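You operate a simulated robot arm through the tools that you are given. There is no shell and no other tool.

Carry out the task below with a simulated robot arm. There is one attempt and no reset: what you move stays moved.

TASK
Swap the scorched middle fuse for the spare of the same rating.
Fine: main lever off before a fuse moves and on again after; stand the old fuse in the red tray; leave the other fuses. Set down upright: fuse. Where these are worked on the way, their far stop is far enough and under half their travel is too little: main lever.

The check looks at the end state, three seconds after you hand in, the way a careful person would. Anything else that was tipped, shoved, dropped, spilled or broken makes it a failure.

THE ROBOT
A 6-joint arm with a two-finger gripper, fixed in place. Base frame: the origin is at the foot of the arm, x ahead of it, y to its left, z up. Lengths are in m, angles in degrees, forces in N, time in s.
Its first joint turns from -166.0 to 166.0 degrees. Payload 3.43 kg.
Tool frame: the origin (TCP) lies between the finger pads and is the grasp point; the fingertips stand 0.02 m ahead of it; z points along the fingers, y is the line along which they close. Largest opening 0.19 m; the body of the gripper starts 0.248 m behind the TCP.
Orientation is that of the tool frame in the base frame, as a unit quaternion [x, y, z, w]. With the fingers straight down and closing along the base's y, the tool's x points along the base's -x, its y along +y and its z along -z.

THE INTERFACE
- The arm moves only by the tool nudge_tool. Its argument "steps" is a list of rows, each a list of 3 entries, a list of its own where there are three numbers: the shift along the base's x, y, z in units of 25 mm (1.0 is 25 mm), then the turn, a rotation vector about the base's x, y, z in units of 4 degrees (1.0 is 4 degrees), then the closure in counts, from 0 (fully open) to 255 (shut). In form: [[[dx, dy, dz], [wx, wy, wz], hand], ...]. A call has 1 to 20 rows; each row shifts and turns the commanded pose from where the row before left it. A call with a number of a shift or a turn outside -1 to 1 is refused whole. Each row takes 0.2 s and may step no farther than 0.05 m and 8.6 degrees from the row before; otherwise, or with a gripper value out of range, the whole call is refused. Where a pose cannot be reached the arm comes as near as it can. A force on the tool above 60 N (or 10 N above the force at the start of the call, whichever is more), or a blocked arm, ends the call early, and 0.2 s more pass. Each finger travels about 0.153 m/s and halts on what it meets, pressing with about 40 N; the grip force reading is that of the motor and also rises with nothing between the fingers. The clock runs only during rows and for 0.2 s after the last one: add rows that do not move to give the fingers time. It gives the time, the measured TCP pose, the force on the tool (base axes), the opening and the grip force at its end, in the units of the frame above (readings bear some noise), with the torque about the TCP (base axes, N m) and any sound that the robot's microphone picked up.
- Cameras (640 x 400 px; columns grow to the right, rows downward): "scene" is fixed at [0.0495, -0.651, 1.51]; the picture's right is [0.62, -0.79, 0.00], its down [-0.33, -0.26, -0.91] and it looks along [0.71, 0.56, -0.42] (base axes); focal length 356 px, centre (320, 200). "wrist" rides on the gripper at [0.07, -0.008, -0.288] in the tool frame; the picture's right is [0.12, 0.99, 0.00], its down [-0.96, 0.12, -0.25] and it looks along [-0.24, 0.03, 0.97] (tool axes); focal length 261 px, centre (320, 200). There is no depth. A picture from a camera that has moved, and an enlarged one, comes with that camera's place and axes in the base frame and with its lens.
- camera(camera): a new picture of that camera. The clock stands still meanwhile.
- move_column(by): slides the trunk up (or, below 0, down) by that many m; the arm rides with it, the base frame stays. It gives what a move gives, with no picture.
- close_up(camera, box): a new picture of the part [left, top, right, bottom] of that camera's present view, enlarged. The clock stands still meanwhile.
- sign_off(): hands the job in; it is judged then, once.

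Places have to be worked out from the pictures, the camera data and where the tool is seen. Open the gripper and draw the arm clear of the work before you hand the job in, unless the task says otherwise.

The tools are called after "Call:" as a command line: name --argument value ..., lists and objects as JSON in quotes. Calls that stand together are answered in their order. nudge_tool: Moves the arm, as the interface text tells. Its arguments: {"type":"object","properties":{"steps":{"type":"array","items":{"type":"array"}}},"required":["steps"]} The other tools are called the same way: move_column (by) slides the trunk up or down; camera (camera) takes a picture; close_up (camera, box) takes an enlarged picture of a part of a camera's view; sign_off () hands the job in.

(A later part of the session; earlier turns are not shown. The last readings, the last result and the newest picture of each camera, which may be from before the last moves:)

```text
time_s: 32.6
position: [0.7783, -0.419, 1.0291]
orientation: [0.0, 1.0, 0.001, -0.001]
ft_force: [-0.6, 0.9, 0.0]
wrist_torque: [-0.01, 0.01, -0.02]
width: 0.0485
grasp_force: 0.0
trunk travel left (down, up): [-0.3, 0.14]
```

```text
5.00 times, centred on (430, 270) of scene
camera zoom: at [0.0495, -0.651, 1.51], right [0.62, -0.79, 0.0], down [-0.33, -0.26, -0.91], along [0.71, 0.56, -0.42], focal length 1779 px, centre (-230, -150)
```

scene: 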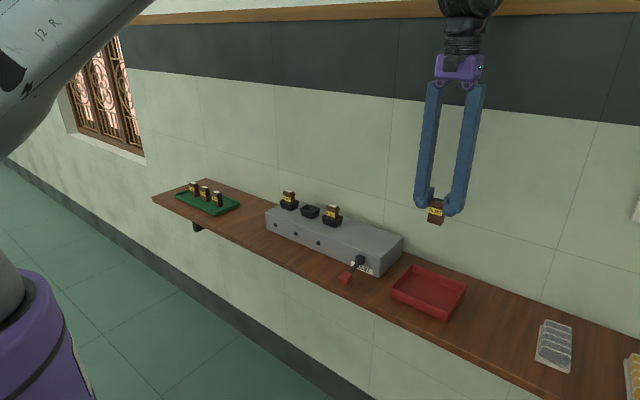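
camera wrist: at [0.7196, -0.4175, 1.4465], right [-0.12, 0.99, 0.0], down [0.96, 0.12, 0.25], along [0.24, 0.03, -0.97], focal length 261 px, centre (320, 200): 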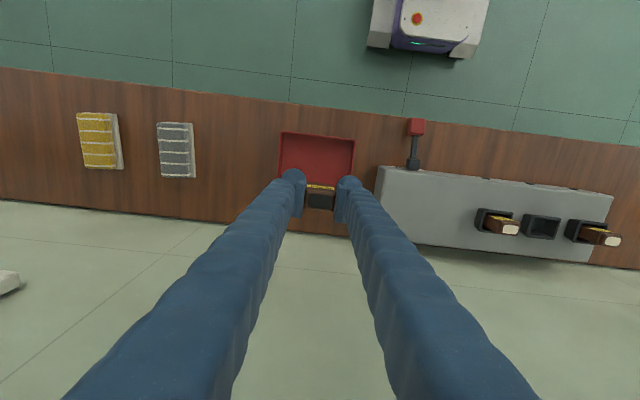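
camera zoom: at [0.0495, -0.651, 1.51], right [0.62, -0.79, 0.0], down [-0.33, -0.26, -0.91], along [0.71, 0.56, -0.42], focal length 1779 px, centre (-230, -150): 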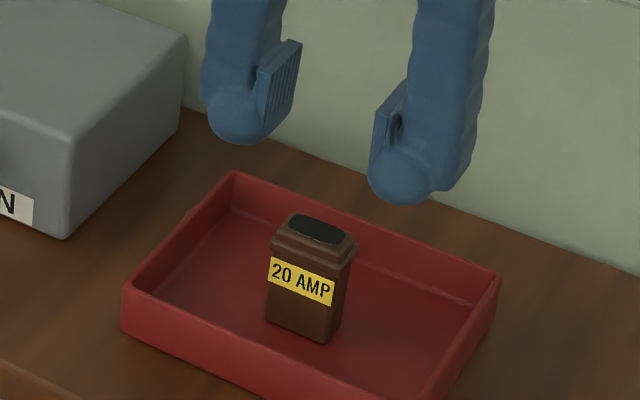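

The old fuse stands upright in the red tray. I'll rise and travel high across to the spares on the left.

Call:
nudge_tool --steps '[[[0, 0, 1], [0, 0, 0], 170], [[0, 0, 1], [0, 0, 0], 150], [[0, 0, 1], [0, 0, 0], 150], [[0, 0, 1], [0, 0, 0], 150], [[0, 0, 1], [0, 0, 0], 150], [[0, 1, 0.2], [0, 0, 0], 150], [[0, 1, 0.2], [0, 0, 0], 150], [[0, 1, 0.2], [0, 0, 0], 150], [[0, 1, 0], [0, 0, 0], 150], [[0, 1, 0], [0, 0, 0], 150], [[0, 1, 0], [0, 0, 0], 150], [[0, 1, 0], [0, 0, 0], 150], [[0, 1, 0], [0, 0, 0], 150], [[0, 1, 0], [0, 0, 0], 150], [[0, 1, 0], [0, 0, 0], 150], [[0, 1, 0], [0, 0, 0], 150], [[0, 1, 0], [0, 0, 0], 150], [[0, 1, 0], [0, 0, 0], 150], [[0, 1, 0], [0, 0, 0], 150], [[0, 1, 0], [0, 0, 0], 150]]'

Call:
nudge_tool --steps '[[[0, 1, 0], [0, 0, 0], 150], [[0, 1, 0], [0, 0, 0], 150], [[0, 1, 0], [0, 0, 0], 150], [[0, 1, 0], [0, 0, 0], 150], [[0, 1, 0], [0, 0, 0], 150], [[0, 1, 0], [0, 0, 0], 150], [[0, 1, 0], [0, 0, 0], 150], [[0, 1, 0], [0, 0, 0], 150], [[0, 1, 0], [0, 0, 0], 150], [[0, 1, 0], [0, 0, 0], 150], [[0, 1, 0], [0, 0, 0], 150], [[0, 1, 0], [0, 0, 0], 150], [[0, 1, 0], [0, 0, 0], 150], [[0, 1, 0], [0, 0, 0], 150], [[0, 1, 0], [0, 0, 0], 150], [[0, 1, 0], [0, 0, 0], 150], [[0, 1, 0], [0, 0, 0], 150], [[0, 1, 0], [0, 0, 0], 150], [[0, 1, 0], [0, 0, 0], 150], [[0, 0, 0], [0, 0, 0], 150]]'

Call:
camera --camera "wrist"

Call:
camera --camera "scene"

```text
time_s: 36.8
position: [0.7789, -0.0424, 1.1681]
orientation: [0.0, 1.0, 0.0, 0.0]
ft_force: [0.8, 0.0, -0.8]
wrist_torque: [-0.03, -0.01, 0.01]
width: 0.0783
grasp_force: 0.1
trunk travel left (down, up): [-0.3, 0.14]
```

```text
time_s: 41.0
position: [0.7788, 0.4316, 1.1687]
orientation: [0.0, 1.0, 0.0, -0.001]
ft_force: [0.1, 0.7, 0.6]
wrist_torque: [-0.09, 0.02, -0.02]
width: 0.0781
grasp_force: 0.1
trunk travel left (down, up): [-0.3, 0.14]
```

```text
taken
camera wrist: at [0.7082, 0.4239, 1.4554], right [-0.12, 0.99, 0.0], down [0.96, 0.12, 0.25], along [0.24, 0.03, -0.97], focal length 261 px, centre (320, 200)
```

wrist: 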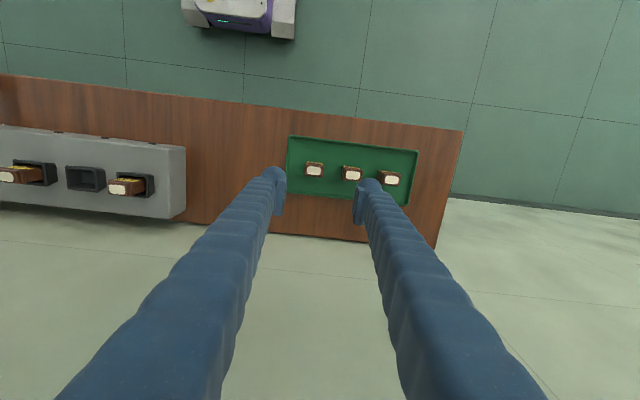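

```text
taken
```

scene: 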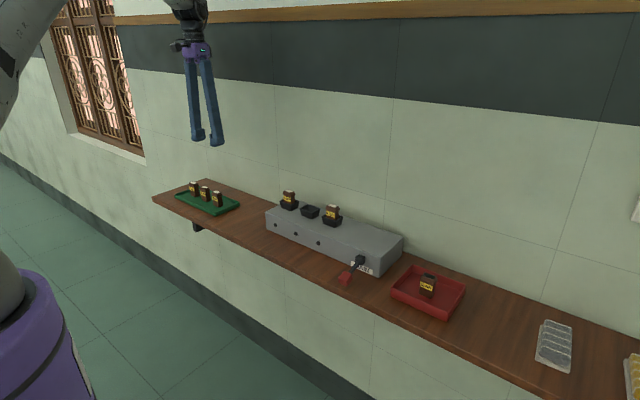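

All three spares are visible between the fingers. I'll zoom in to fix their positions.

Call:
close_up --camera "wrist" --box '[280, 125, 430, 215]'

Call:
close_up --camera "scene" --box '[165, 165, 255, 225]'

```text
4.27 times, centred on (355, 170) of wrist
camera zoom: at [0.7082, 0.4239, 1.4554], right [-0.12, 0.99, 0.0], down [0.96, 0.12, 0.25], along [0.24, 0.03, -0.97], focal length 1112 px, centre (171, 328)
```

zoom: 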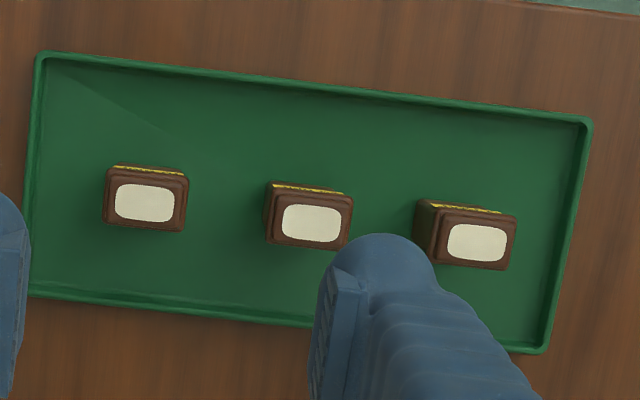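

```text
6.67 times, centred on (210, 195) of scene
camera zoom: at [0.0495, -0.651, 1.51], right [0.62, -0.79, 0.0], down [-0.33, -0.26, -0.91], along [0.71, 0.56, -0.42], focal length 2373 px, centre (1053, 233)
```

zoom: 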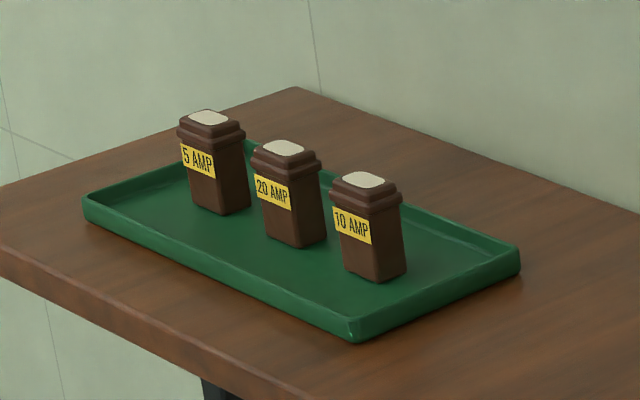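

The 20 A spare is at about (0.7755, 0.4936), with 73 mm between fuses. With the fingers opened to only about 41 mm, that leaves 5 mm or more to the neighbours. I'll centre above it, narrow the opening and come down to just above cap height to verify.

Call:
nudge_tool --steps '[[[-0.07, 0.83, 0], [0, 0, 0], 200], [[-0.06, 0.83, 0], [0, 0, 0], 200], [[0, 0.82, 0], [0, 0, 0], 200], [[0, 0, -0.9], [0, 0, 0], 200], [[0, 0, -0.9], [0, 0, 0], 200], [[0, 0, -0.9], [0, 0, 0], 200], [[0, 0, -0.9], [0, 0, 0], 200], [[0, 0, -0.8], [0, 0, 0], 200], [[0, 0, 0], [0, 0, 0], 200], [[0, 0, 0], [0, 0, 0], 200]]'

Call:
close_up --camera "wrist" --box '[240, 120, 400, 220]'

Call:
close_up --camera "scene" --box '[165, 140, 255, 225]'

```text
time_s: 43.2
position: [0.7765, 0.492, 1.0575]
orientation: [0.0, 1.0, 0.0, -0.001]
ft_force: [-0.8, 0.2, 0.0]
wrist_torque: [0.03, 0.06, -0.02]
width: 0.0407
grasp_force: 0.0
trunk travel left (down, up): [-0.3, 0.14]
```

```text
4.00 times, centred on (320, 170) of wrist
camera zoom: at [0.7053, 0.4843, 1.345], right [-0.12, 0.99, 0.0], down [0.96, 0.12, 0.25], along [0.24, 0.03, -0.97], focal length 1043 px, centre (320, 320)
```

zoom: 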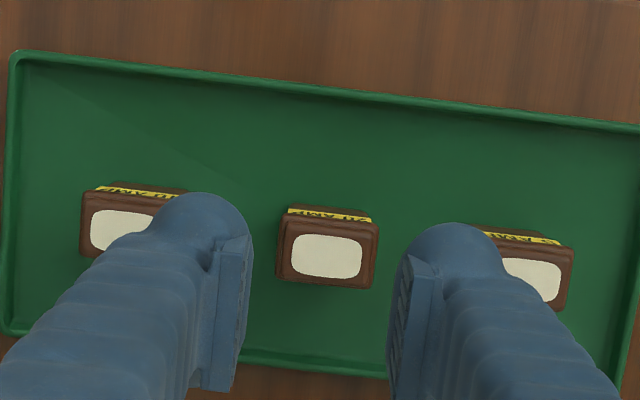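

```text
4.71 times, centred on (210, 182) of scene
camera zoom: at [0.0495, -0.651, 1.51], right [0.62, -0.79, 0.0], down [-0.33, -0.26, -0.91], along [0.71, 0.56, -0.42], focal length 1675 px, centre (838, 282)
```

zoom: 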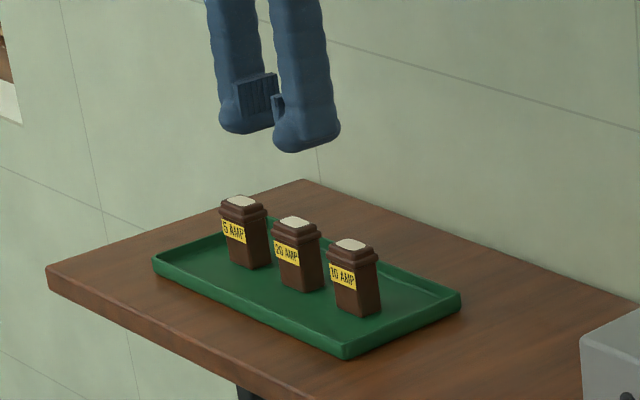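

The spare sits about 3 mm to +y of the tool axis. I'll correct that, descend to just above the caps, and look again.

Call:
nudge_tool --steps '[[[0, 0.12, 0], [0, 0, 0], 200], [[0, 0, -0.8], [0, 0, 0], 200], [[0, 0, -0.8], [0, 0, 0], 200], [[0, 0, -0.6], [0, 0, 0], 200], [[0, 0, 0], [0, 0, 0], 200], [[0, 0, 0], [0, 0, 0], 200]]'

Call:
close_up --camera "wrist" --box '[240, 120, 400, 220]'

Call:
close_up --camera "scene" --box '[165, 155, 255, 225]'

```text
time_s: 44.6
position: [0.7757, 0.4967, 1.0037]
orientation: [0.0, 1.0, 0.0, 0.0]
ft_force: [0.4, 0.3, -0.4]
wrist_torque: [0.03, -0.04, -0.01]
width: 0.0413
grasp_force: 0.0
trunk travel left (down, up): [-0.3, 0.14]
```

```text
4.00 times, centred on (320, 170) of wrist
camera zoom: at [0.7049, 0.4878, 1.2904], right [-0.12, 0.99, 0.0], down [0.96, 0.12, 0.25], along [0.24, 0.03, -0.97], focal length 1043 px, centre (320, 320)
```

zoom: 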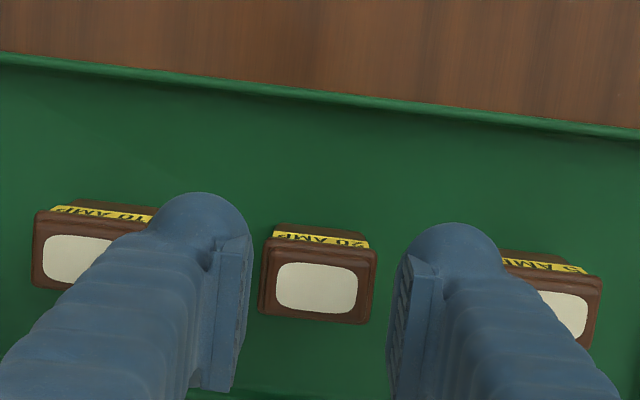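

```text
5.71 times, centred on (210, 190) of scene
camera zoom: at [0.0495, -0.651, 1.51], right [0.62, -0.79, 0.0], down [-0.33, -0.26, -0.91], along [0.71, 0.56, -0.42], focal length 2034 px, centre (949, 257)
```

zoom: 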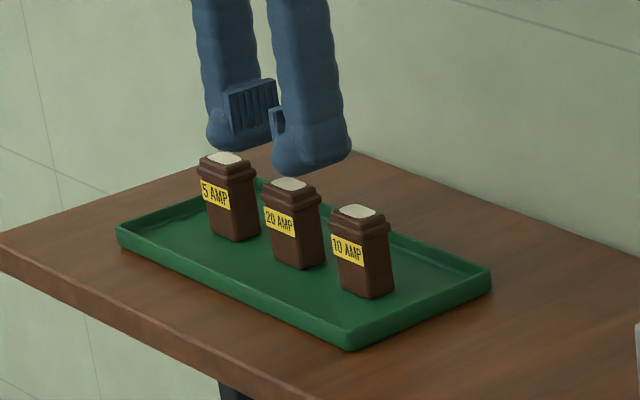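

The spare is now centred between the pads with good clearance to both neighbours. I'll descend to gripping height at TCP z of about 0.962.

Call:
nudge_tool --steps '[[[0, 0, -0.4], [0, 0, 0], 200], [[0, 0, -0.4], [0, 0, 0], 200], [[0, 0, -0.4], [0, 0, 0], 200], [[0, 0, -0.45], [0, 0, 0], 200], [[0, 0, 0], [0, 0, 0], 200]]'

Call:
close_up --camera "wrist" --box '[240, 120, 400, 220]'

Call:
close_up --camera "scene" --box '[170, 165, 250, 225]'

```text
time_s: 45.8
position: [0.7749, 0.4946, 0.9627]
orientation: [0.0, 1.0, 0.0, -0.001]
ft_force: [1.3, -0.3, 0.3]
wrist_torque: [-0.02, -0.01, 0.02]
width: 0.0409
grasp_force: 0.1
trunk travel left (down, up): [-0.3, 0.14]
```

```text
4.00 times, centred on (320, 170) of wrist
camera zoom: at [0.7048, 0.488, 1.2494], right [-0.12, 0.99, 0.0], down [0.96, 0.12, 0.25], along [0.24, 0.03, -0.97], focal length 1043 px, centre (320, 320)
```

zoom: 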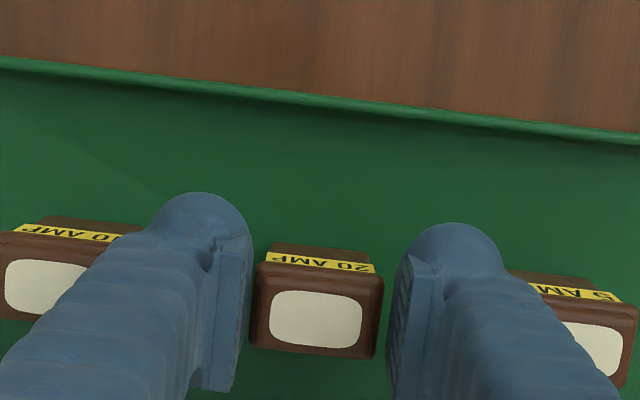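

```text
6.67 times, centred on (210, 195) of scene
camera zoom: at [0.0495, -0.651, 1.51], right [0.62, -0.79, 0.0], down [-0.33, -0.26, -0.91], along [0.71, 0.56, -0.42], focal length 2373 px, centre (1053, 233)
```

zoom: 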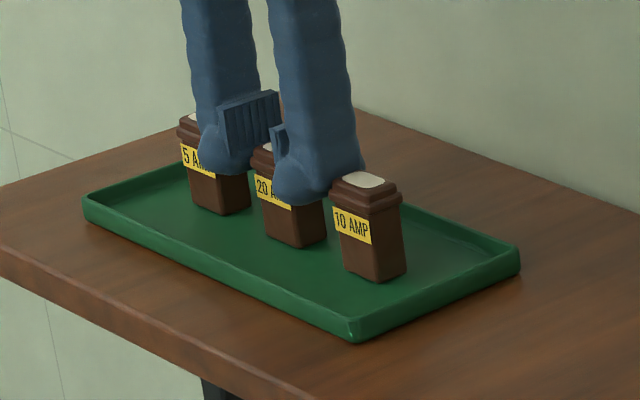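

The fingers straddle the spare and nothing has been touched. I'll close on it.

Call:
nudge_tool --steps '[[[0, 0, 0], [0, 0, 0], 206], [[0, 0, 0], [0, 0, 0], 212], [[0, 0, 0], [0, 0, 0], 225], [[0, 0, 0], [0, 0, 0], 255], [[0, 0, 0], [0, 0, 0], 255]]'

Call:
close_up --camera "wrist" --box '[240, 120, 400, 220]'

Call:
close_up --camera "scene" --box '[170, 165, 250, 225]'

```text
time_s: 47.0
position: [0.7767, 0.4961, 0.9634]
orientation: [0.0, 1.0, 0.0, -0.001]
ft_force: [-0.2, 0.4, -0.9]
wrist_torque: [0.02, -0.02, 0.0]
width: 0.0325
grasp_force: 40.0
trunk travel left (down, up): [-0.3, 0.14]
```

```text
4.00 times, centred on (320, 170) of wrist
camera zoom: at [0.705, 0.488, 1.2492], right [-0.12, 0.99, 0.0], down [0.96, 0.12, 0.25], along [0.24, 0.03, -0.97], focal length 1043 px, centre (320, 320)
```

zoom: 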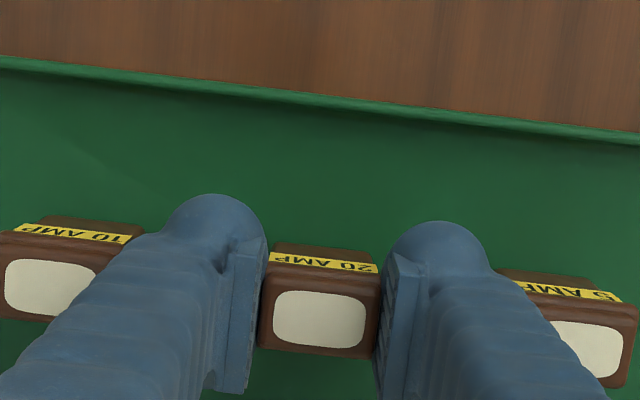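

```text
6.67 times, centred on (210, 195) of scene
camera zoom: at [0.0495, -0.651, 1.51], right [0.62, -0.79, 0.0], down [-0.33, -0.26, -0.91], along [0.71, 0.56, -0.42], focal length 2373 px, centre (1053, 233)
```

zoom: 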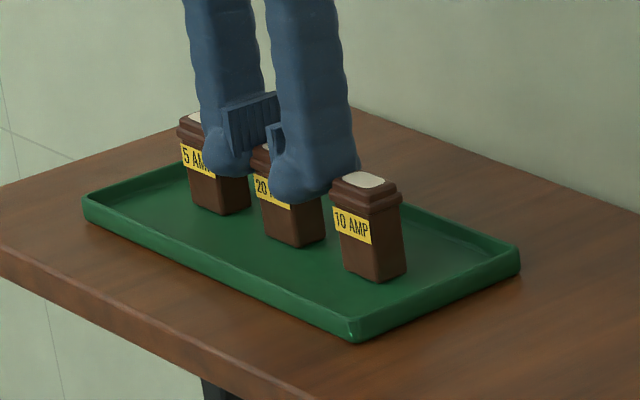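

The spare is gripped at the same 32.5 mm as the old fuse and the neighbours are undisturbed. I'll lift straight up.

Call:
nudge_tool --steps '[[[0, 0, 0.3], [0, 0, 0], 255], [[0, 0, 0.4], [0, 0, 0], 255], [[0, 0, 0.6], [0, 0, 0], 255], [[0, 0, 0.8], [0, 0, 0], 255], [[0, 0, 1], [0, 0, 0], 255], [[0, 0, 1], [0, 0, 0], 255], [[0, 0, 1], [0, 0, 0], 255], [[0, 0, 1], [0, 0, 0], 255], [[0, 0, 1], [0, 0, 0], 255], [[0, 0, 0.8], [0, 0, 0], 255], [[0, 0, 0], [0, 0, 0], 255]]'

Call:
camera --camera "scene"

Call:
close_up --camera "wrist" --box '[240, 120, 400, 220]'

```text
time_s: 49.4
position: [0.7767, 0.4965, 1.1605]
orientation: [0.0, 1.0, 0.0, 0.0]
ft_force: [-0.1, 0.5, -0.9]
wrist_torque: [0.01, 0.0, 0.02]
width: 0.0325
grasp_force: 40.3
trunk travel left (down, up): [-0.3, 0.14]
```

```text
taken
```

scene: 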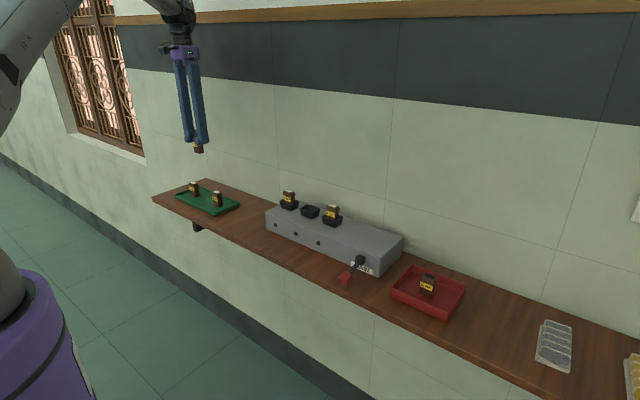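

```text
4.00 times, centred on (320, 170) of wrist
camera zoom: at [0.7052, 0.4882, 1.4466], right [-0.12, 0.99, 0.0], down [0.96, 0.12, 0.25], along [0.24, 0.03, -0.97], focal length 1043 px, centre (320, 320)
```

zoom: 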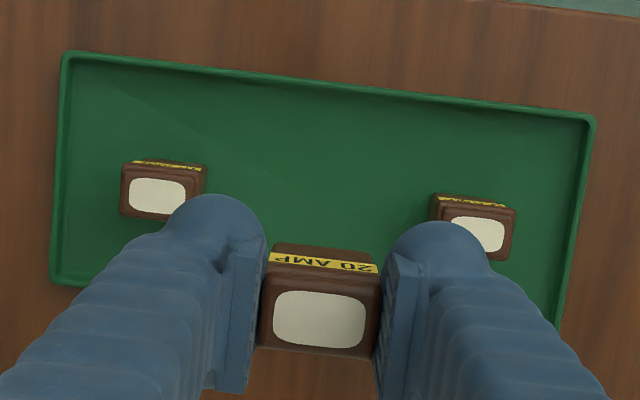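

The spare is out with its neighbours still standing. I'll carry it at z 1.16 over to the empty middle socket.

Call:
nudge_tool --steps '[[[0.121, -0.97, 0], [0, 0, 0], 255], [[0.121, -0.97, 0], [0, 0, 0], 255], [[0.121, -0.97, 0], [0, 0, 0], 255], [[0.121, -0.97, 0], [0, 0, 0], 255], [[0.121, -0.97, 0], [0, 0, 0], 255], [[0.121, -0.97, 0], [0, 0, 0], 255], [[0.121, -0.97, 0], [0, 0, 0], 255], [[0.121, -0.97, 0], [0, 0, 0], 255], [[0.121, -0.97, 0], [0, 0, 0], 255], [[0.121, -0.97, 0], [0, 0, 0], 255], [[0.121, -0.97, 0], [0, 0, 0], 255], [[0.121, -0.97, 0], [0, 0, 0], 255], [[0.121, -0.97, 0], [0, 0, 0], 255], [[0.121, -0.97, 0], [0, 0, 0], 255], [[0.121, -0.97, 0], [0, 0, 0], 255], [[0.121, -0.97, 0], [0, 0, 0], 255], [[0.121, -0.97, 0], [0, 0, 0], 255], [[0.121, -0.97, 0], [0, 0, 0], 255], [[0.121, -0.97, 0], [0, 0, 0], 255], [[0.121, -0.97, 0], [0, 0, 0], 255]]'

Call:
close_up --camera "wrist" --box '[260, 140, 380, 220]'

Call:
close_up --camera "scene" --box '[260, 130, 380, 230]'

```text
time_s: 53.6
position: [0.8357, 0.0123, 1.1594]
orientation: [0.001, 1.0, 0.0, -0.001]
ft_force: [0.1, -0.9, -0.2]
wrist_torque: [0.05, 0.02, -0.02]
width: 0.0325
grasp_force: 39.3
trunk travel left (down, up): [-0.3, 0.14]
```

```text
5.00 times, centred on (320, 180) of wrist
camera zoom: at [0.7647, 0.0035, 1.4468], right [-0.12, 0.99, 0.0], down [0.96, 0.12, 0.25], along [0.24, 0.03, -0.97], focal length 1303 px, centre (320, 300)
```

zoom: 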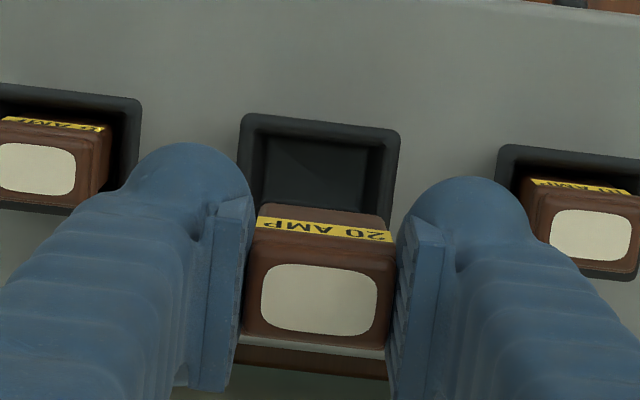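

```text
4.00 times, centred on (320, 180) of scene
camera zoom: at [0.0495, -0.651, 1.51], right [0.62, -0.79, 0.0], down [-0.33, -0.26, -0.91], along [0.71, 0.56, -0.42], focal length 1424 px, centre (320, 280)
```

zoom: 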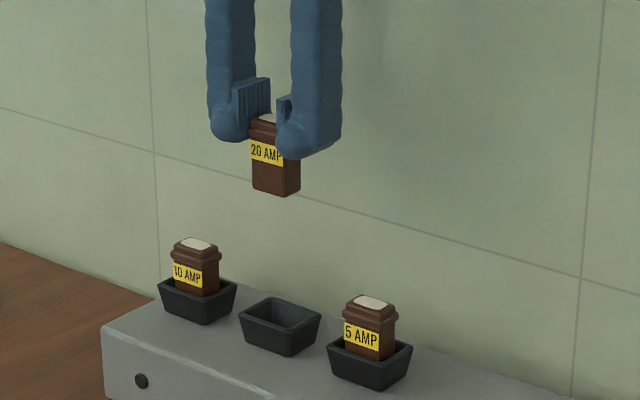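

Compared with the view when the old fuse came out, I'm about 1.5 mm too far to +y; x is right for the way this fuse is held. I'll correct and descend to just above the rim, then check again.

Call:
nudge_tool --steps '[[[0.01, -0.065, 0], [0, 0, 0], 255], [[0, 0, -0.8], [0, 0, 0], 255], [[0, 0, -0.8], [0, 0, 0], 255], [[0, 0, -0.8], [0, 0, 0], 255], [[0, 0, -0.8], [0, 0, 0], 255], [[0, 0, -0.4], [0, 0, 0], 255], [[0, 0, 0], [0, 0, 0], 255], [[0, 0, 0], [0, 0, 0], 255]]'

Call:
close_up --camera "wrist" --box '[260, 140, 380, 220]'

Call:
close_up --camera "scene" --box '[270, 165, 350, 230]'

```text
time_s: 55.4
position: [0.8364, 0.0107, 1.0696]
orientation: [0.0, 1.0, 0.0, -0.001]
ft_force: [0.3, -0.7, -0.9]
wrist_torque: [0.0, 0.0, 0.04]
width: 0.0325
grasp_force: 40.1
trunk travel left (down, up): [-0.3, 0.14]
```

```text
5.00 times, centred on (320, 180) of wrist
camera zoom: at [0.7655, 0.0025, 1.3564], right [-0.12, 0.99, 0.0], down [0.96, 0.12, 0.25], along [0.24, 0.03, -0.97], focal length 1303 px, centre (320, 300)
```

zoom: 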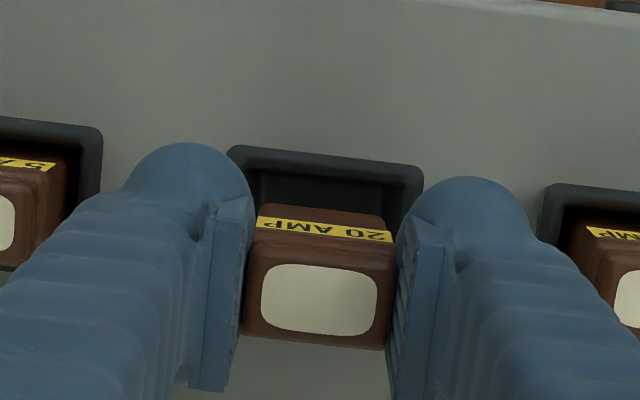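

```text
6.15 times, centred on (310, 198) of scene
camera zoom: at [0.0495, -0.651, 1.51], right [0.62, -0.79, 0.0], down [-0.33, -0.26, -0.91], along [0.71, 0.56, -0.42], focal length 2190 px, centre (382, 215)
```

zoom: 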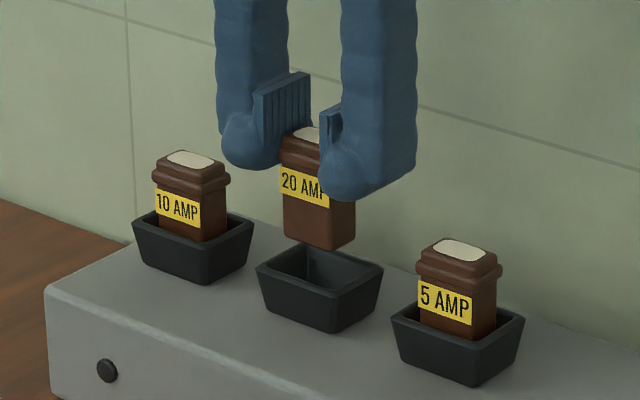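

The spare is centred over the socket to within about 1 mm. I'll lower it in 3 mm steps and watch for contact.

Call:
nudge_tool --steps '[[[0, 0, -0.15], [0, 0, 0], 255], [[0, 0, -0.15], [0, 0, 0], 255], [[0, 0, -0.15], [0, 0, 0], 255], [[0, 0, -0.15], [0, 0, 0], 255], [[0, 0, -0.15], [0, 0, 0], 255], [[0, 0, 0], [0, 0, 0], 255]]'

Call:
close_up --camera "scene" --box '[270, 165, 350, 230]'

```text
time_s: 56.8
position: [0.8362, 0.0099, 1.0507]
orientation: [0.0, 1.0, 0.0, 0.0]
ft_force: [-0.3, 0.6, -1.4]
wrist_torque: [-0.02, 0.0, 0.0]
width: 0.0325
grasp_force: 40.1
trunk travel left (down, up): [-0.3, 0.14]
```

```text
6.15 times, centred on (310, 198) of scene
camera zoom: at [0.0495, -0.651, 1.51], right [0.62, -0.79, 0.0], down [-0.33, -0.26, -0.91], along [0.71, 0.56, -0.42], focal length 2190 px, centre (382, 215)
```

zoom: 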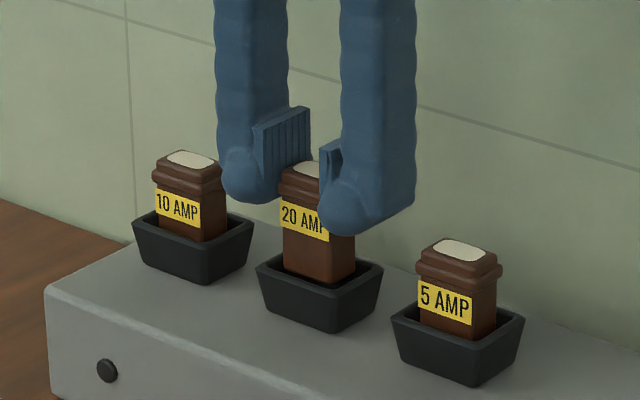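

The fuse has entered the socket mouth without touching. I'll continue down in small steps.

Call:
nudge_tool --steps '[[[0, 0, -0.12], [0, 0, 0], 255], [[0, 0, -0.12], [0, 0, 0], 255], [[0, 0, -0.12], [0, 0, 0], 255], [[0, 0, -0.1], [0, 0, 0], 255], [[0, 0, 0], [0, 0, 0], 255]]'

Call:
close_up --camera "scene" --box '[270, 165, 350, 230]'

```text
time_s: 58.0
position: [0.8362, 0.0112, 1.0395]
orientation: [-0.001, 1.0, -0.001, -0.001]
ft_force: [-0.1, 0.2, -0.6]
wrist_torque: [0.02, 0.01, -0.01]
width: 0.0328
grasp_force: 40.0
trunk travel left (down, up): [-0.3, 0.14]
```

```text
6.15 times, centred on (310, 198) of scene
camera zoom: at [0.0495, -0.651, 1.51], right [0.62, -0.79, 0.0], down [-0.33, -0.26, -0.91], along [0.71, 0.56, -0.42], focal length 2190 px, centre (382, 215)
```

zoom: 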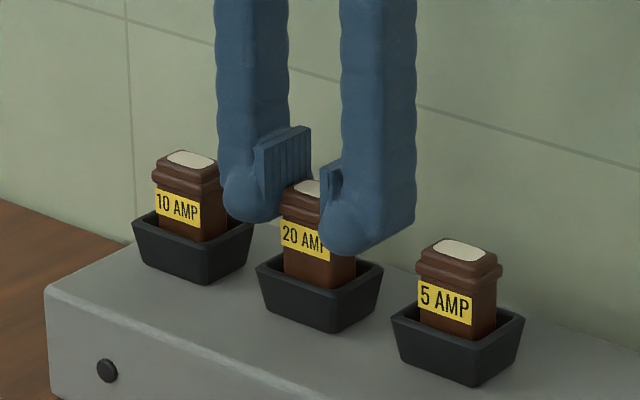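

It's still going in freely, with a few millimetres left to the seat at TCP z of about 1.033. I'll go on with 1.5 mm steps.

Call:
nudge_tool --steps '[[[0, 0, -0.07], [0, 0, 0], 255], [[0, 0, -0.06], [0, 0, 0], 255], [[0, 0, -0.06], [0, 0, 0], 255], [[0, 0, -0.05], [0, 0, 0], 255], [[0, 0, 0], [0, 0, 0], 255]]'

Call:
close_up --camera "scene" --box '[270, 165, 350, 230]'

```text
time_s: 59.2
position: [0.836, 0.0093, 1.0328]
orientation: [0.0, 1.0, -0.001, -0.001]
ft_force: [0.0, 0.2, -0.3]
wrist_torque: [0.01, 0.02, -0.01]
width: 0.0328
grasp_force: 40.3
trunk travel left (down, up): [-0.3, 0.14]
```

```text
6.15 times, centred on (310, 198) of scene
camera zoom: at [0.0495, -0.651, 1.51], right [0.62, -0.79, 0.0], down [-0.33, -0.26, -0.91], along [0.71, 0.56, -0.42], focal length 2190 px, centre (382, 215)
```

zoom: 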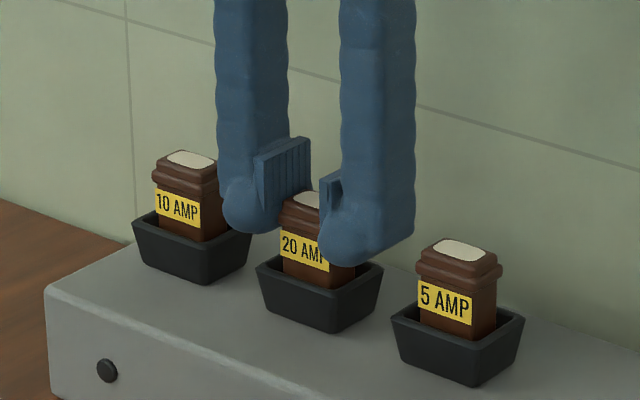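

Call:
nudge_tool --steps '[[[0, 0, -0.05], [0, 0, 0], 255], [[0, 0, -0.05], [0, 0, 0], 255], [[0, 0, 0], [0, 0, 0], 255]]'

```text
time_s: 60.0
position: [0.8357, 0.0096, 1.0333]
orientation: [0.0, 1.0, 0.0, 0.0]
ft_force: [0.1, 1.0, 10.5]
wrist_torque: [0.08, 0.06, -0.03]
width: 0.0327
grasp_force: 40.2
trunk travel left (down, up): [-0.3, 0.14]
```

A 10 N contact at the predicted seat height means the fuse has bottomed in the socket. I'll release gently with a small opening and rise.

Call:
nudge_tool --steps '[[[0, 0, 0.03], [0, 0, 0], 255], [[0, 0, 0], [0, 0, 0], 212], [[0, 0, 0], [0, 0, 0], 206], [[0, 0, 0], [0, 0, 0], 198], [[0, 0, 0], [0, 0, 0], 185], [[0, 0, 0], [0, 0, 0], 185], [[0, 0, 0.2], [0, 0, 0], 185], [[0, 0, 0.4], [0, 0, 0], 185], [[0, 0, 0.7], [0, 0, 0], 185], [[0, 0, 0.9], [0, 0, 0], 185], [[0, 0, 0.9], [0, 0, 0], 185], [[0, 0, 0.9], [0, 0, 0], 185], [[0, 0, 0.9], [0, 0, 0], 185], [[0, 0, 0], [0, 0, 0], 185]]'

Call:
close_up --camera "scene" --box '[270, 165, 350, 230]'

Call:
close_up --camera "wrist" --box '[220, 120, 420, 250]'

```text
time_s: 63.0
position: [0.8372, 0.0089, 1.1525]
orientation: [0.0, 1.0, 0.0, -0.001]
ft_force: [0.6, -0.7, -0.5]
wrist_torque: [0.01, -0.02, 0.0]
width: 0.0521
grasp_force: 0.0
trunk travel left (down, up): [-0.3, 0.14]
```

```text
6.15 times, centred on (310, 198) of scene
camera zoom: at [0.0495, -0.651, 1.51], right [0.62, -0.79, 0.0], down [-0.33, -0.26, -0.91], along [0.71, 0.56, -0.42], focal length 2190 px, centre (382, 215)
```

zoom: 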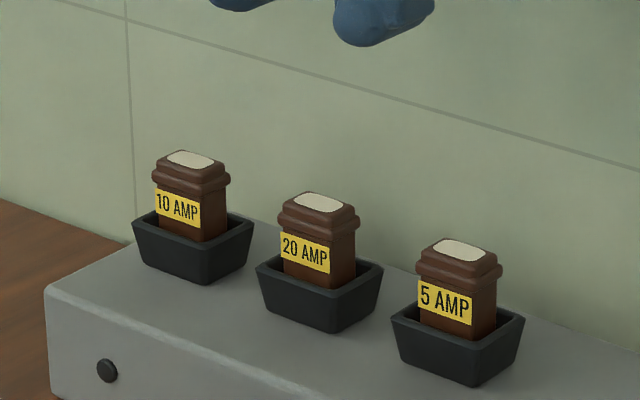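

```text
3.08 times, centred on (320, 185) of wrist
camera zoom: at [0.7654, 0.0014, 1.4407], right [-0.12, 0.99, 0.0], down [0.96, 0.12, 0.25], along [0.24, 0.03, -0.97], focal length 802 px, centre (320, 246)
```

zoom: 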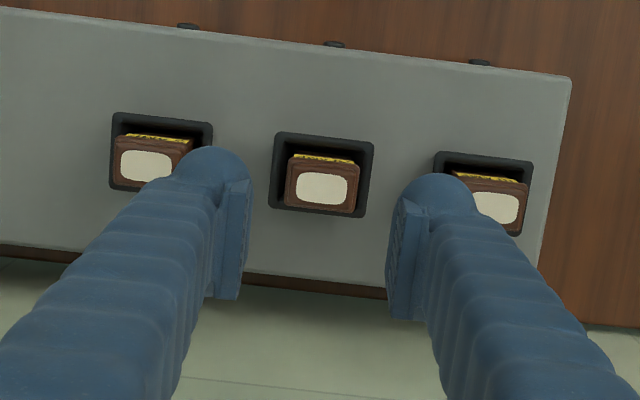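

The new 20 A fuse sits upright at the same height as its neighbours. Now I'll move to above the lever to switch it back on.

Call:
nudge_tool --steps '[[[-0.556, -0.889, 0], [0, 0, 0], 170], [[-0.556, -0.889, 0], [0, 0, 0], 160], [[-0.556, -0.889, 0], [0, 0, 0], 160], [[-0.556, -0.889, 0], [0, 0, 0], 160], [[-0.556, -0.889, 0], [0, 0, 0], 160], [[-0.556, -0.889, 0], [0, 0, 0], 160], [[-0.556, -0.889, 0], [0, 0, 0], 160], [[-0.556, -0.889, 0], [0, 0, 0], 160], [[-0.556, -0.889, 0], [0, 0, 0], 160], [[-0.556, -0.889, 0], [0, 0, 0], 160], [[-0.556, -0.889, 0], [0, 0, 0], 160], [[0, 0, 0], [0, 0, 0], 160], [[0, 0, 0], [0, 0, 0], 160]]'

Call:
close_up --camera "wrist" --box '[260, 130, 380, 230]'

Call:
close_up --camera "scene" --box '[325, 245, 385, 290]'

```text
time_s: 65.8
position: [0.6834, -0.2346, 1.1559]
orientation: [0.0, 1.0, 0.0, -0.001]
ft_force: [-0.4, 0.0, 0.8]
wrist_torque: [-0.06, -0.04, 0.0]
width: 0.0711
grasp_force: 0.0
trunk travel left (down, up): [-0.3, 0.14]
```

```text
4.00 times, centred on (320, 180) of wrist
camera zoom: at [0.6121, -0.2419, 1.4423], right [-0.12, 0.99, 0.0], down [0.96, 0.12, 0.25], along [0.24, 0.03, -0.97], focal length 1043 px, centre (320, 280)
```

zoom: 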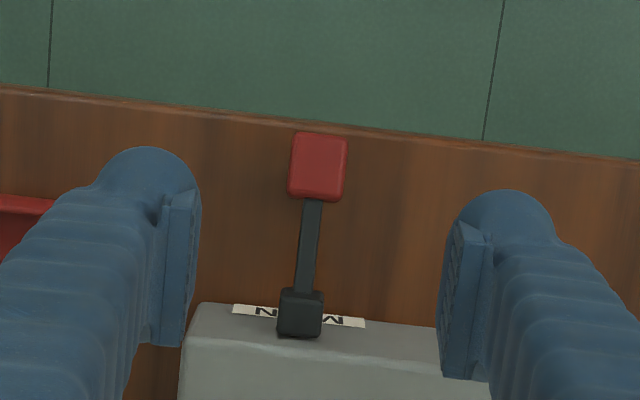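

```text
8.89 times, centred on (355, 268) of scene
camera zoom: at [0.0495, -0.651, 1.51], right [0.62, -0.79, 0.0], down [-0.33, -0.26, -0.91], along [0.71, 0.56, -0.42], focal length 3164 px, centre (9, -400)
```

zoom: 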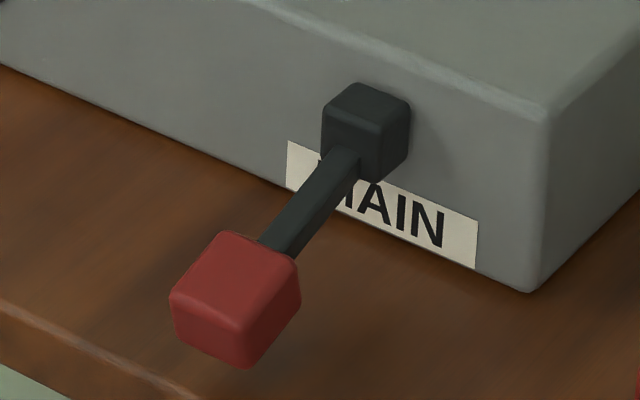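

The off-position knob is at about (0.683, -0.234, 0.935), with free space either side. I'll descend with the fingers straddling it, stopping short first to verify.

Call:
nudge_tool --steps '[[[0, 0, -0.9], [0, 0, 0], 170], [[0, 0, -0.9], [0, 0, 0], 175], [[0, 0, -0.9], [0, 0, 0], 175], [[0, 0, -0.9], [0, 0, 0], 175], [[0, 0, -0.9], [0, 0, 0], 175], [[0, 0, -0.9], [0, 0, 0], 175], [[0, 0, -0.9], [0, 0, 0], 175], [[0, 0, -0.7], [0, 0, 0], 175], [[0, 0, -0.5], [0, 0, 0], 175], [[0, 0, 0], [0, 0, 0], 175]]'

Call:
close_up --camera "wrist" --box '[260, 110, 380, 220]'

Call:
close_up --camera "scene" --box '[310, 220, 400, 290]'

```text
time_s: 68.0
position: [0.6842, -0.2343, 0.9688]
orientation: [0.0, 1.0, 0.0, 0.001]
ft_force: [-0.1, 0.6, -0.5]
wrist_torque: [-0.03, -0.01, 0.01]
width: 0.0597
grasp_force: 0.0
trunk travel left (down, up): [-0.3, 0.14]
```

```text
3.64 times, centred on (320, 165) of wrist
camera zoom: at [0.6126, -0.2419, 1.2544], right [-0.12, 0.99, 0.0], down [0.96, 0.12, 0.25], along [0.25, 0.03, -0.97], focal length 948 px, centre (320, 327)
```

zoom: 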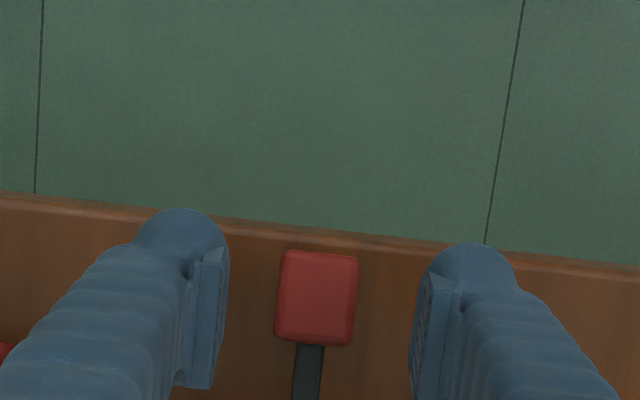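

```text
5.71 times, centred on (355, 255) of scene
camera zoom: at [0.0495, -0.651, 1.51], right [0.62, -0.79, 0.0], down [-0.33, -0.26, -0.91], along [0.71, 0.56, -0.42], focal length 2034 px, centre (120, -114)
```

zoom: 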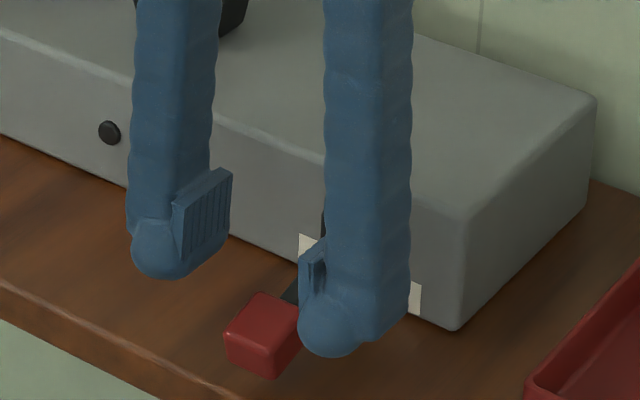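

The knob is centred between the pads. I'll lower the last 27 mm in small steps, staying above the shelf, then close.

Call:
nudge_tool --steps '[[[0, 0, -0.4], [0, 0, 0], 175], [[0, 0, -0.3], [0, 0, 0], 175], [[0, 0, -0.2], [0, 0, 0], 175], [[0, 0, -0.17], [0, 0, 0], 175], [[0, 0, 0], [0, 0, 0], 175], [[0, 0, 0], [0, 0, 0], 195], [[0, 0, 0], [0, 0, 0], 215], [[0, 0, 0], [0, 0, 0], 235], [[0, 0, 0], [0, 0, 0], 255], [[0, 0, 0], [0, 0, 0], 255]]'

Call:
close_up --camera "wrist" --box '[260, 110, 380, 220]'

Call:
close_up --camera "scene" --box '[310, 220, 400, 290]'

```text
time_s: 70.2
position: [0.682, -0.2346, 0.9408]
orientation: [0.0, 1.0, 0.0, 0.0]
ft_force: [-0.3, -12.9, -1.0]
wrist_torque: [-0.13, 0.06, 0.02]
width: 0.0269
grasp_force: 44.8
trunk travel left (down, up): [-0.3, 0.14]
```

```text
3.64 times, centred on (320, 165) of wrist
camera zoom: at [0.612, -0.243, 1.2271], right [-0.12, 0.99, 0.0], down [0.96, 0.12, 0.25], along [0.25, 0.03, -0.97], focal length 948 px, centre (320, 327)
```

zoom: 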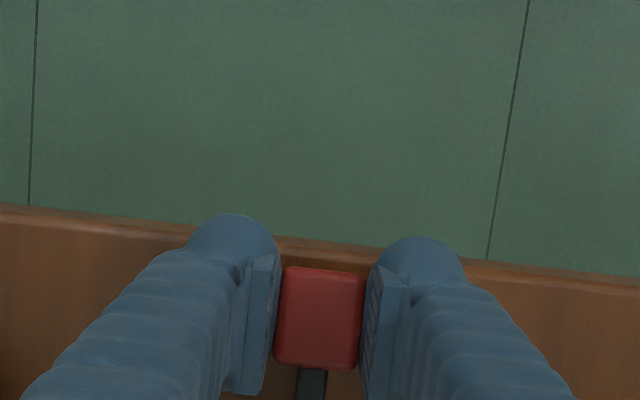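

```text
5.71 times, centred on (355, 255) of scene
camera zoom: at [0.0495, -0.651, 1.51], right [0.62, -0.79, 0.0], down [-0.33, -0.26, -0.91], along [0.71, 0.56, -0.42], focal length 2034 px, centre (120, -114)
```

zoom: 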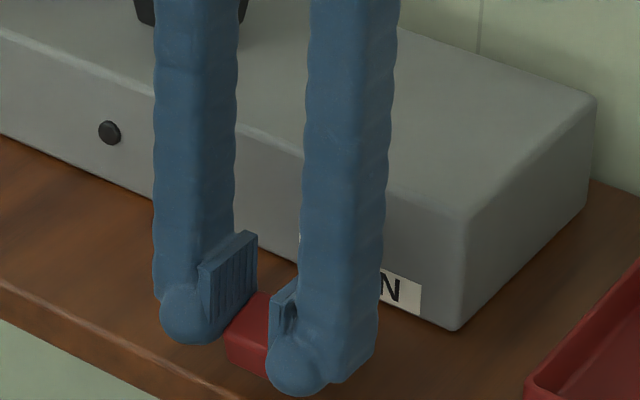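

The knob is gripped with a small sideways preload, so I'll ease 0.8 mm to -y. Then I'll lift the lever along its arc.

Call:
nudge_tool --steps '[[[0, -0.03, 0], [0, 0, 0], 255], [[-0.05, 0, 0.2], [0, 0, 0], 255], [[-0.05, 0, 0.21], [0, 0, 0], 255], [[-0.03, 0, 0.26], [0, 0, 0], 255], [[-0.01, 0, 0.26], [0, 0, 0], 255], [[0.01, 0, 0.26], [0, 0, 0], 255], [[0.03, 0, 0.26], [0, 0, 0], 255], [[0, 0, 0], [0, 0, 0], 255]]'

Call:
close_up --camera "scene" --box '[310, 210, 400, 290]'

Call:
close_up --camera "wrist" --box '[260, 110, 380, 220]'

```text
time_s: 72.0
position: [0.681, -0.235, 0.9756]
orientation: [0.0, 1.0, 0.0, -0.001]
ft_force: [4.5, -7.9, -4.9]
wrist_torque: [-0.09, 0.34, 0.15]
width: 0.026
grasp_force: 45.0
trunk travel left (down, up): [-0.3, 0.14]
```

```text
5.00 times, centred on (355, 250) of scene
camera zoom: at [0.0495, -0.651, 1.51], right [0.62, -0.79, 0.0], down [-0.33, -0.26, -0.91], along [0.71, 0.56, -0.42], focal length 1779 px, centre (145, -50)
```

zoom: 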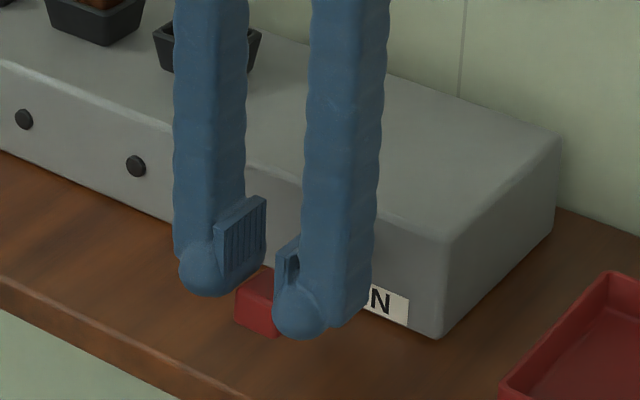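

```text
3.64 times, centred on (320, 165) of wrist
camera zoom: at [0.6103, -0.243, 1.2632], right [-0.12, 0.99, 0.0], down [0.96, 0.12, 0.25], along [0.24, 0.03, -0.97], focal length 948 px, centre (320, 327)
```

zoom: 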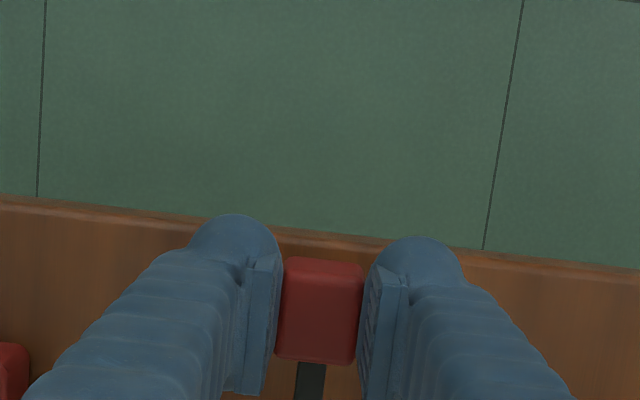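

The fingers rose 35 mm but the knob only about 26 mm, so the pads are creeping up it. I'll open, lower 13 mm, re-grip deeper, and check whether the lever stays put.

Call:
nudge_tool --steps '[[[0, 0, 0], [0, 0, 0], 205], [[0, 0, 0], [0, 0, 0], 190], [[0, 0, 0], [0, 0, 0], 190]]'

Call:
close_up --camera "scene" --box '[310, 210, 400, 290]'

```text
time_s: 72.8
position: [0.6805, -0.2348, 0.9763]
orientation: [0.0, 1.0, 0.0, -0.001]
ft_force: [0.2, 0.9, 0.3]
wrist_torque: [-0.02, 0.03, 0.02]
width: 0.0483
grasp_force: 0.0
trunk travel left (down, up): [-0.3, 0.14]
```

```text
5.00 times, centred on (355, 250) of scene
camera zoom: at [0.0495, -0.651, 1.51], right [0.62, -0.79, 0.0], down [-0.33, -0.26, -0.91], along [0.71, 0.56, -0.42], focal length 1779 px, centre (145, -50)
```

zoom: 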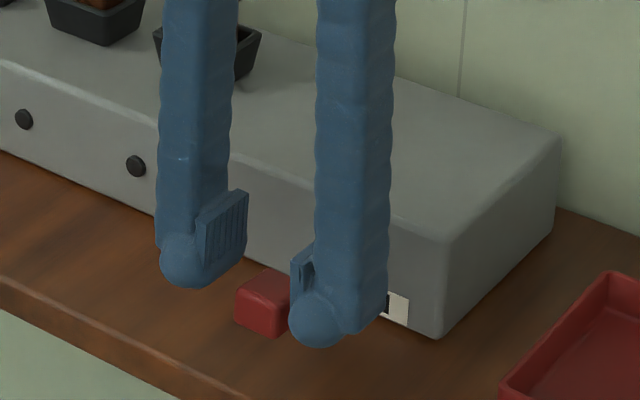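

The lever holds its place with the knob at z of about 0.96. I'll re-grip lower and carry on up the arc.

Call:
nudge_tool --steps '[[[0, -0.03, -0.3], [0, 0, 0], 190], [[0, 0, -0.3], [0, 0, 0], 190], [[0, 0, 0], [0, 0, 0], 205], [[0, 0, 0], [0, 0, 0], 220], [[0, 0, 0], [0, 0, 0], 255], [[0, 0, 0], [0, 0, 0], 255], [[0.03, 0, 0.2], [0, 0, 0], 255], [[0.04, 0, 0.2], [0, 0, 0], 255], [[0.05, 0, 0.2], [0, 0, 0], 255], [[0.05, 0, 0.2], [0, 0, 0], 255], [[0.06, 0, 0.2], [0, 0, 0], 255], [[0, 0, 0], [0, 0, 0], 255]]'

Call:
close_up --camera "scene" --box '[300, 200, 400, 290]'

```text
time_s: 75.4
position: [0.6865, -0.2349, 0.9866]
orientation: [0.0, 1.0, 0.0, -0.001]
ft_force: [-6.5, 1.6, -12.8]
wrist_torque: [0.02, 1.17, 0.0]
width: 0.0269
grasp_force: 44.6
trunk travel left (down, up): [-0.3, 0.14]
```

```text
4.44 times, centred on (350, 245) of scene
camera zoom: at [0.0495, -0.651, 1.51], right [0.62, -0.79, 0.0], down [-0.33, -0.26, -0.91], along [0.71, 0.56, -0.42], focal length 1582 px, centre (187, 0)
```

zoom: 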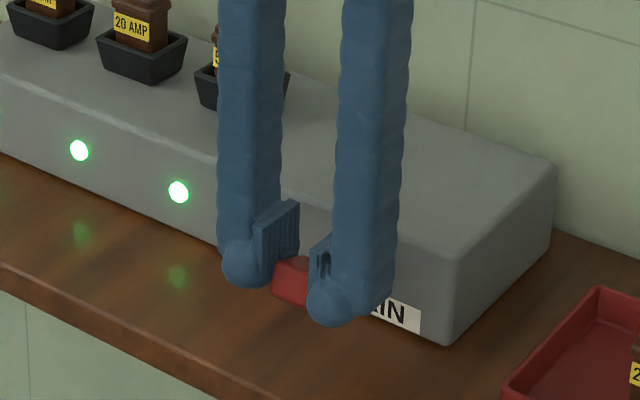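

The middle and right lights are lit, so the main is on again. I'll lift the lever the rest of the way toward its original upper stop.

Call:
nudge_tool --steps '[[[0.05, 0, 0.15], [0, 0, 0], 255], [[0.06, 0, 0.15], [0, 0, 0], 255], [[0.06, 0, 0.15], [0, 0, 0], 255], [[0, 0, 0], [0, 0, 0], 255]]'

Call:
close_up --camera "scene" --box '[300, 200, 400, 290]'

```text
time_s: 76.4
position: [0.6907, -0.2361, 0.9977]
orientation: [0.0, 1.0, 0.0, -0.001]
ft_force: [1.5, 6.5, -15.5]
wrist_torque: [0.06, 1.07, 0.0]
width: 0.0269
grasp_force: 45.2
trunk travel left (down, up): [-0.3, 0.14]
```

```text
4.44 times, centred on (350, 245) of scene
camera zoom: at [0.0495, -0.651, 1.51], right [0.62, -0.79, 0.0], down [-0.33, -0.26, -0.91], along [0.71, 0.56, -0.42], focal length 1582 px, centre (187, 0)
```

zoom: 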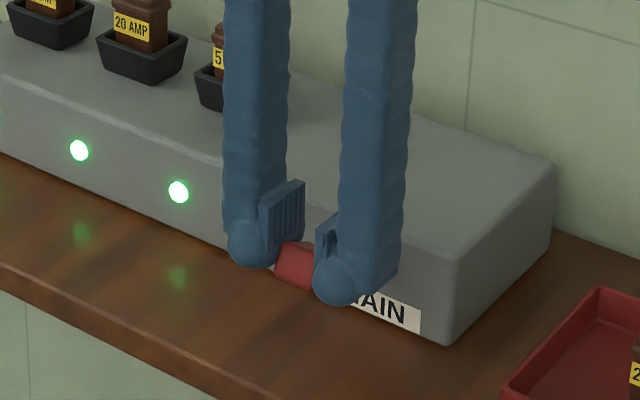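

It's still following; I'll take a few more small steps until the stop is felt or the knob stops rising.

Call:
nudge_tool --steps '[[[0.05, 0.03, 0.12], [0, 0, 0], 255], [[0.06, 0, 0.12], [0, 0, 0], 255], [[0.06, 0, 0.12], [0, 0, 0], 255], [[0, 0, 0], [0, 0, 0], 255]]'

Call:
close_up --camera "scene" --box '[300, 200, 400, 290]'

```text
time_s: 77.4
position: [0.6938, -0.2344, 1.0057]
orientation: [0.001, 1.0, 0.001, -0.003]
ft_force: [-9.8, -2.4, -37.3]
wrist_torque: [-0.01, 0.0, 0.02]
width: 0.0272
grasp_force: 44.8
trunk travel left (down, up): [-0.3, 0.14]
```

```text
4.44 times, centred on (350, 245) of scene
camera zoom: at [0.0495, -0.651, 1.51], right [0.62, -0.79, 0.0], down [-0.33, -0.26, -0.91], along [0.71, 0.56, -0.42], focal length 1582 px, centre (187, 0)
```

zoom: 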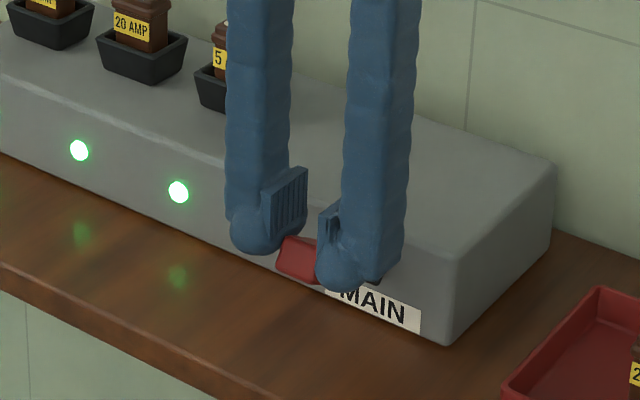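

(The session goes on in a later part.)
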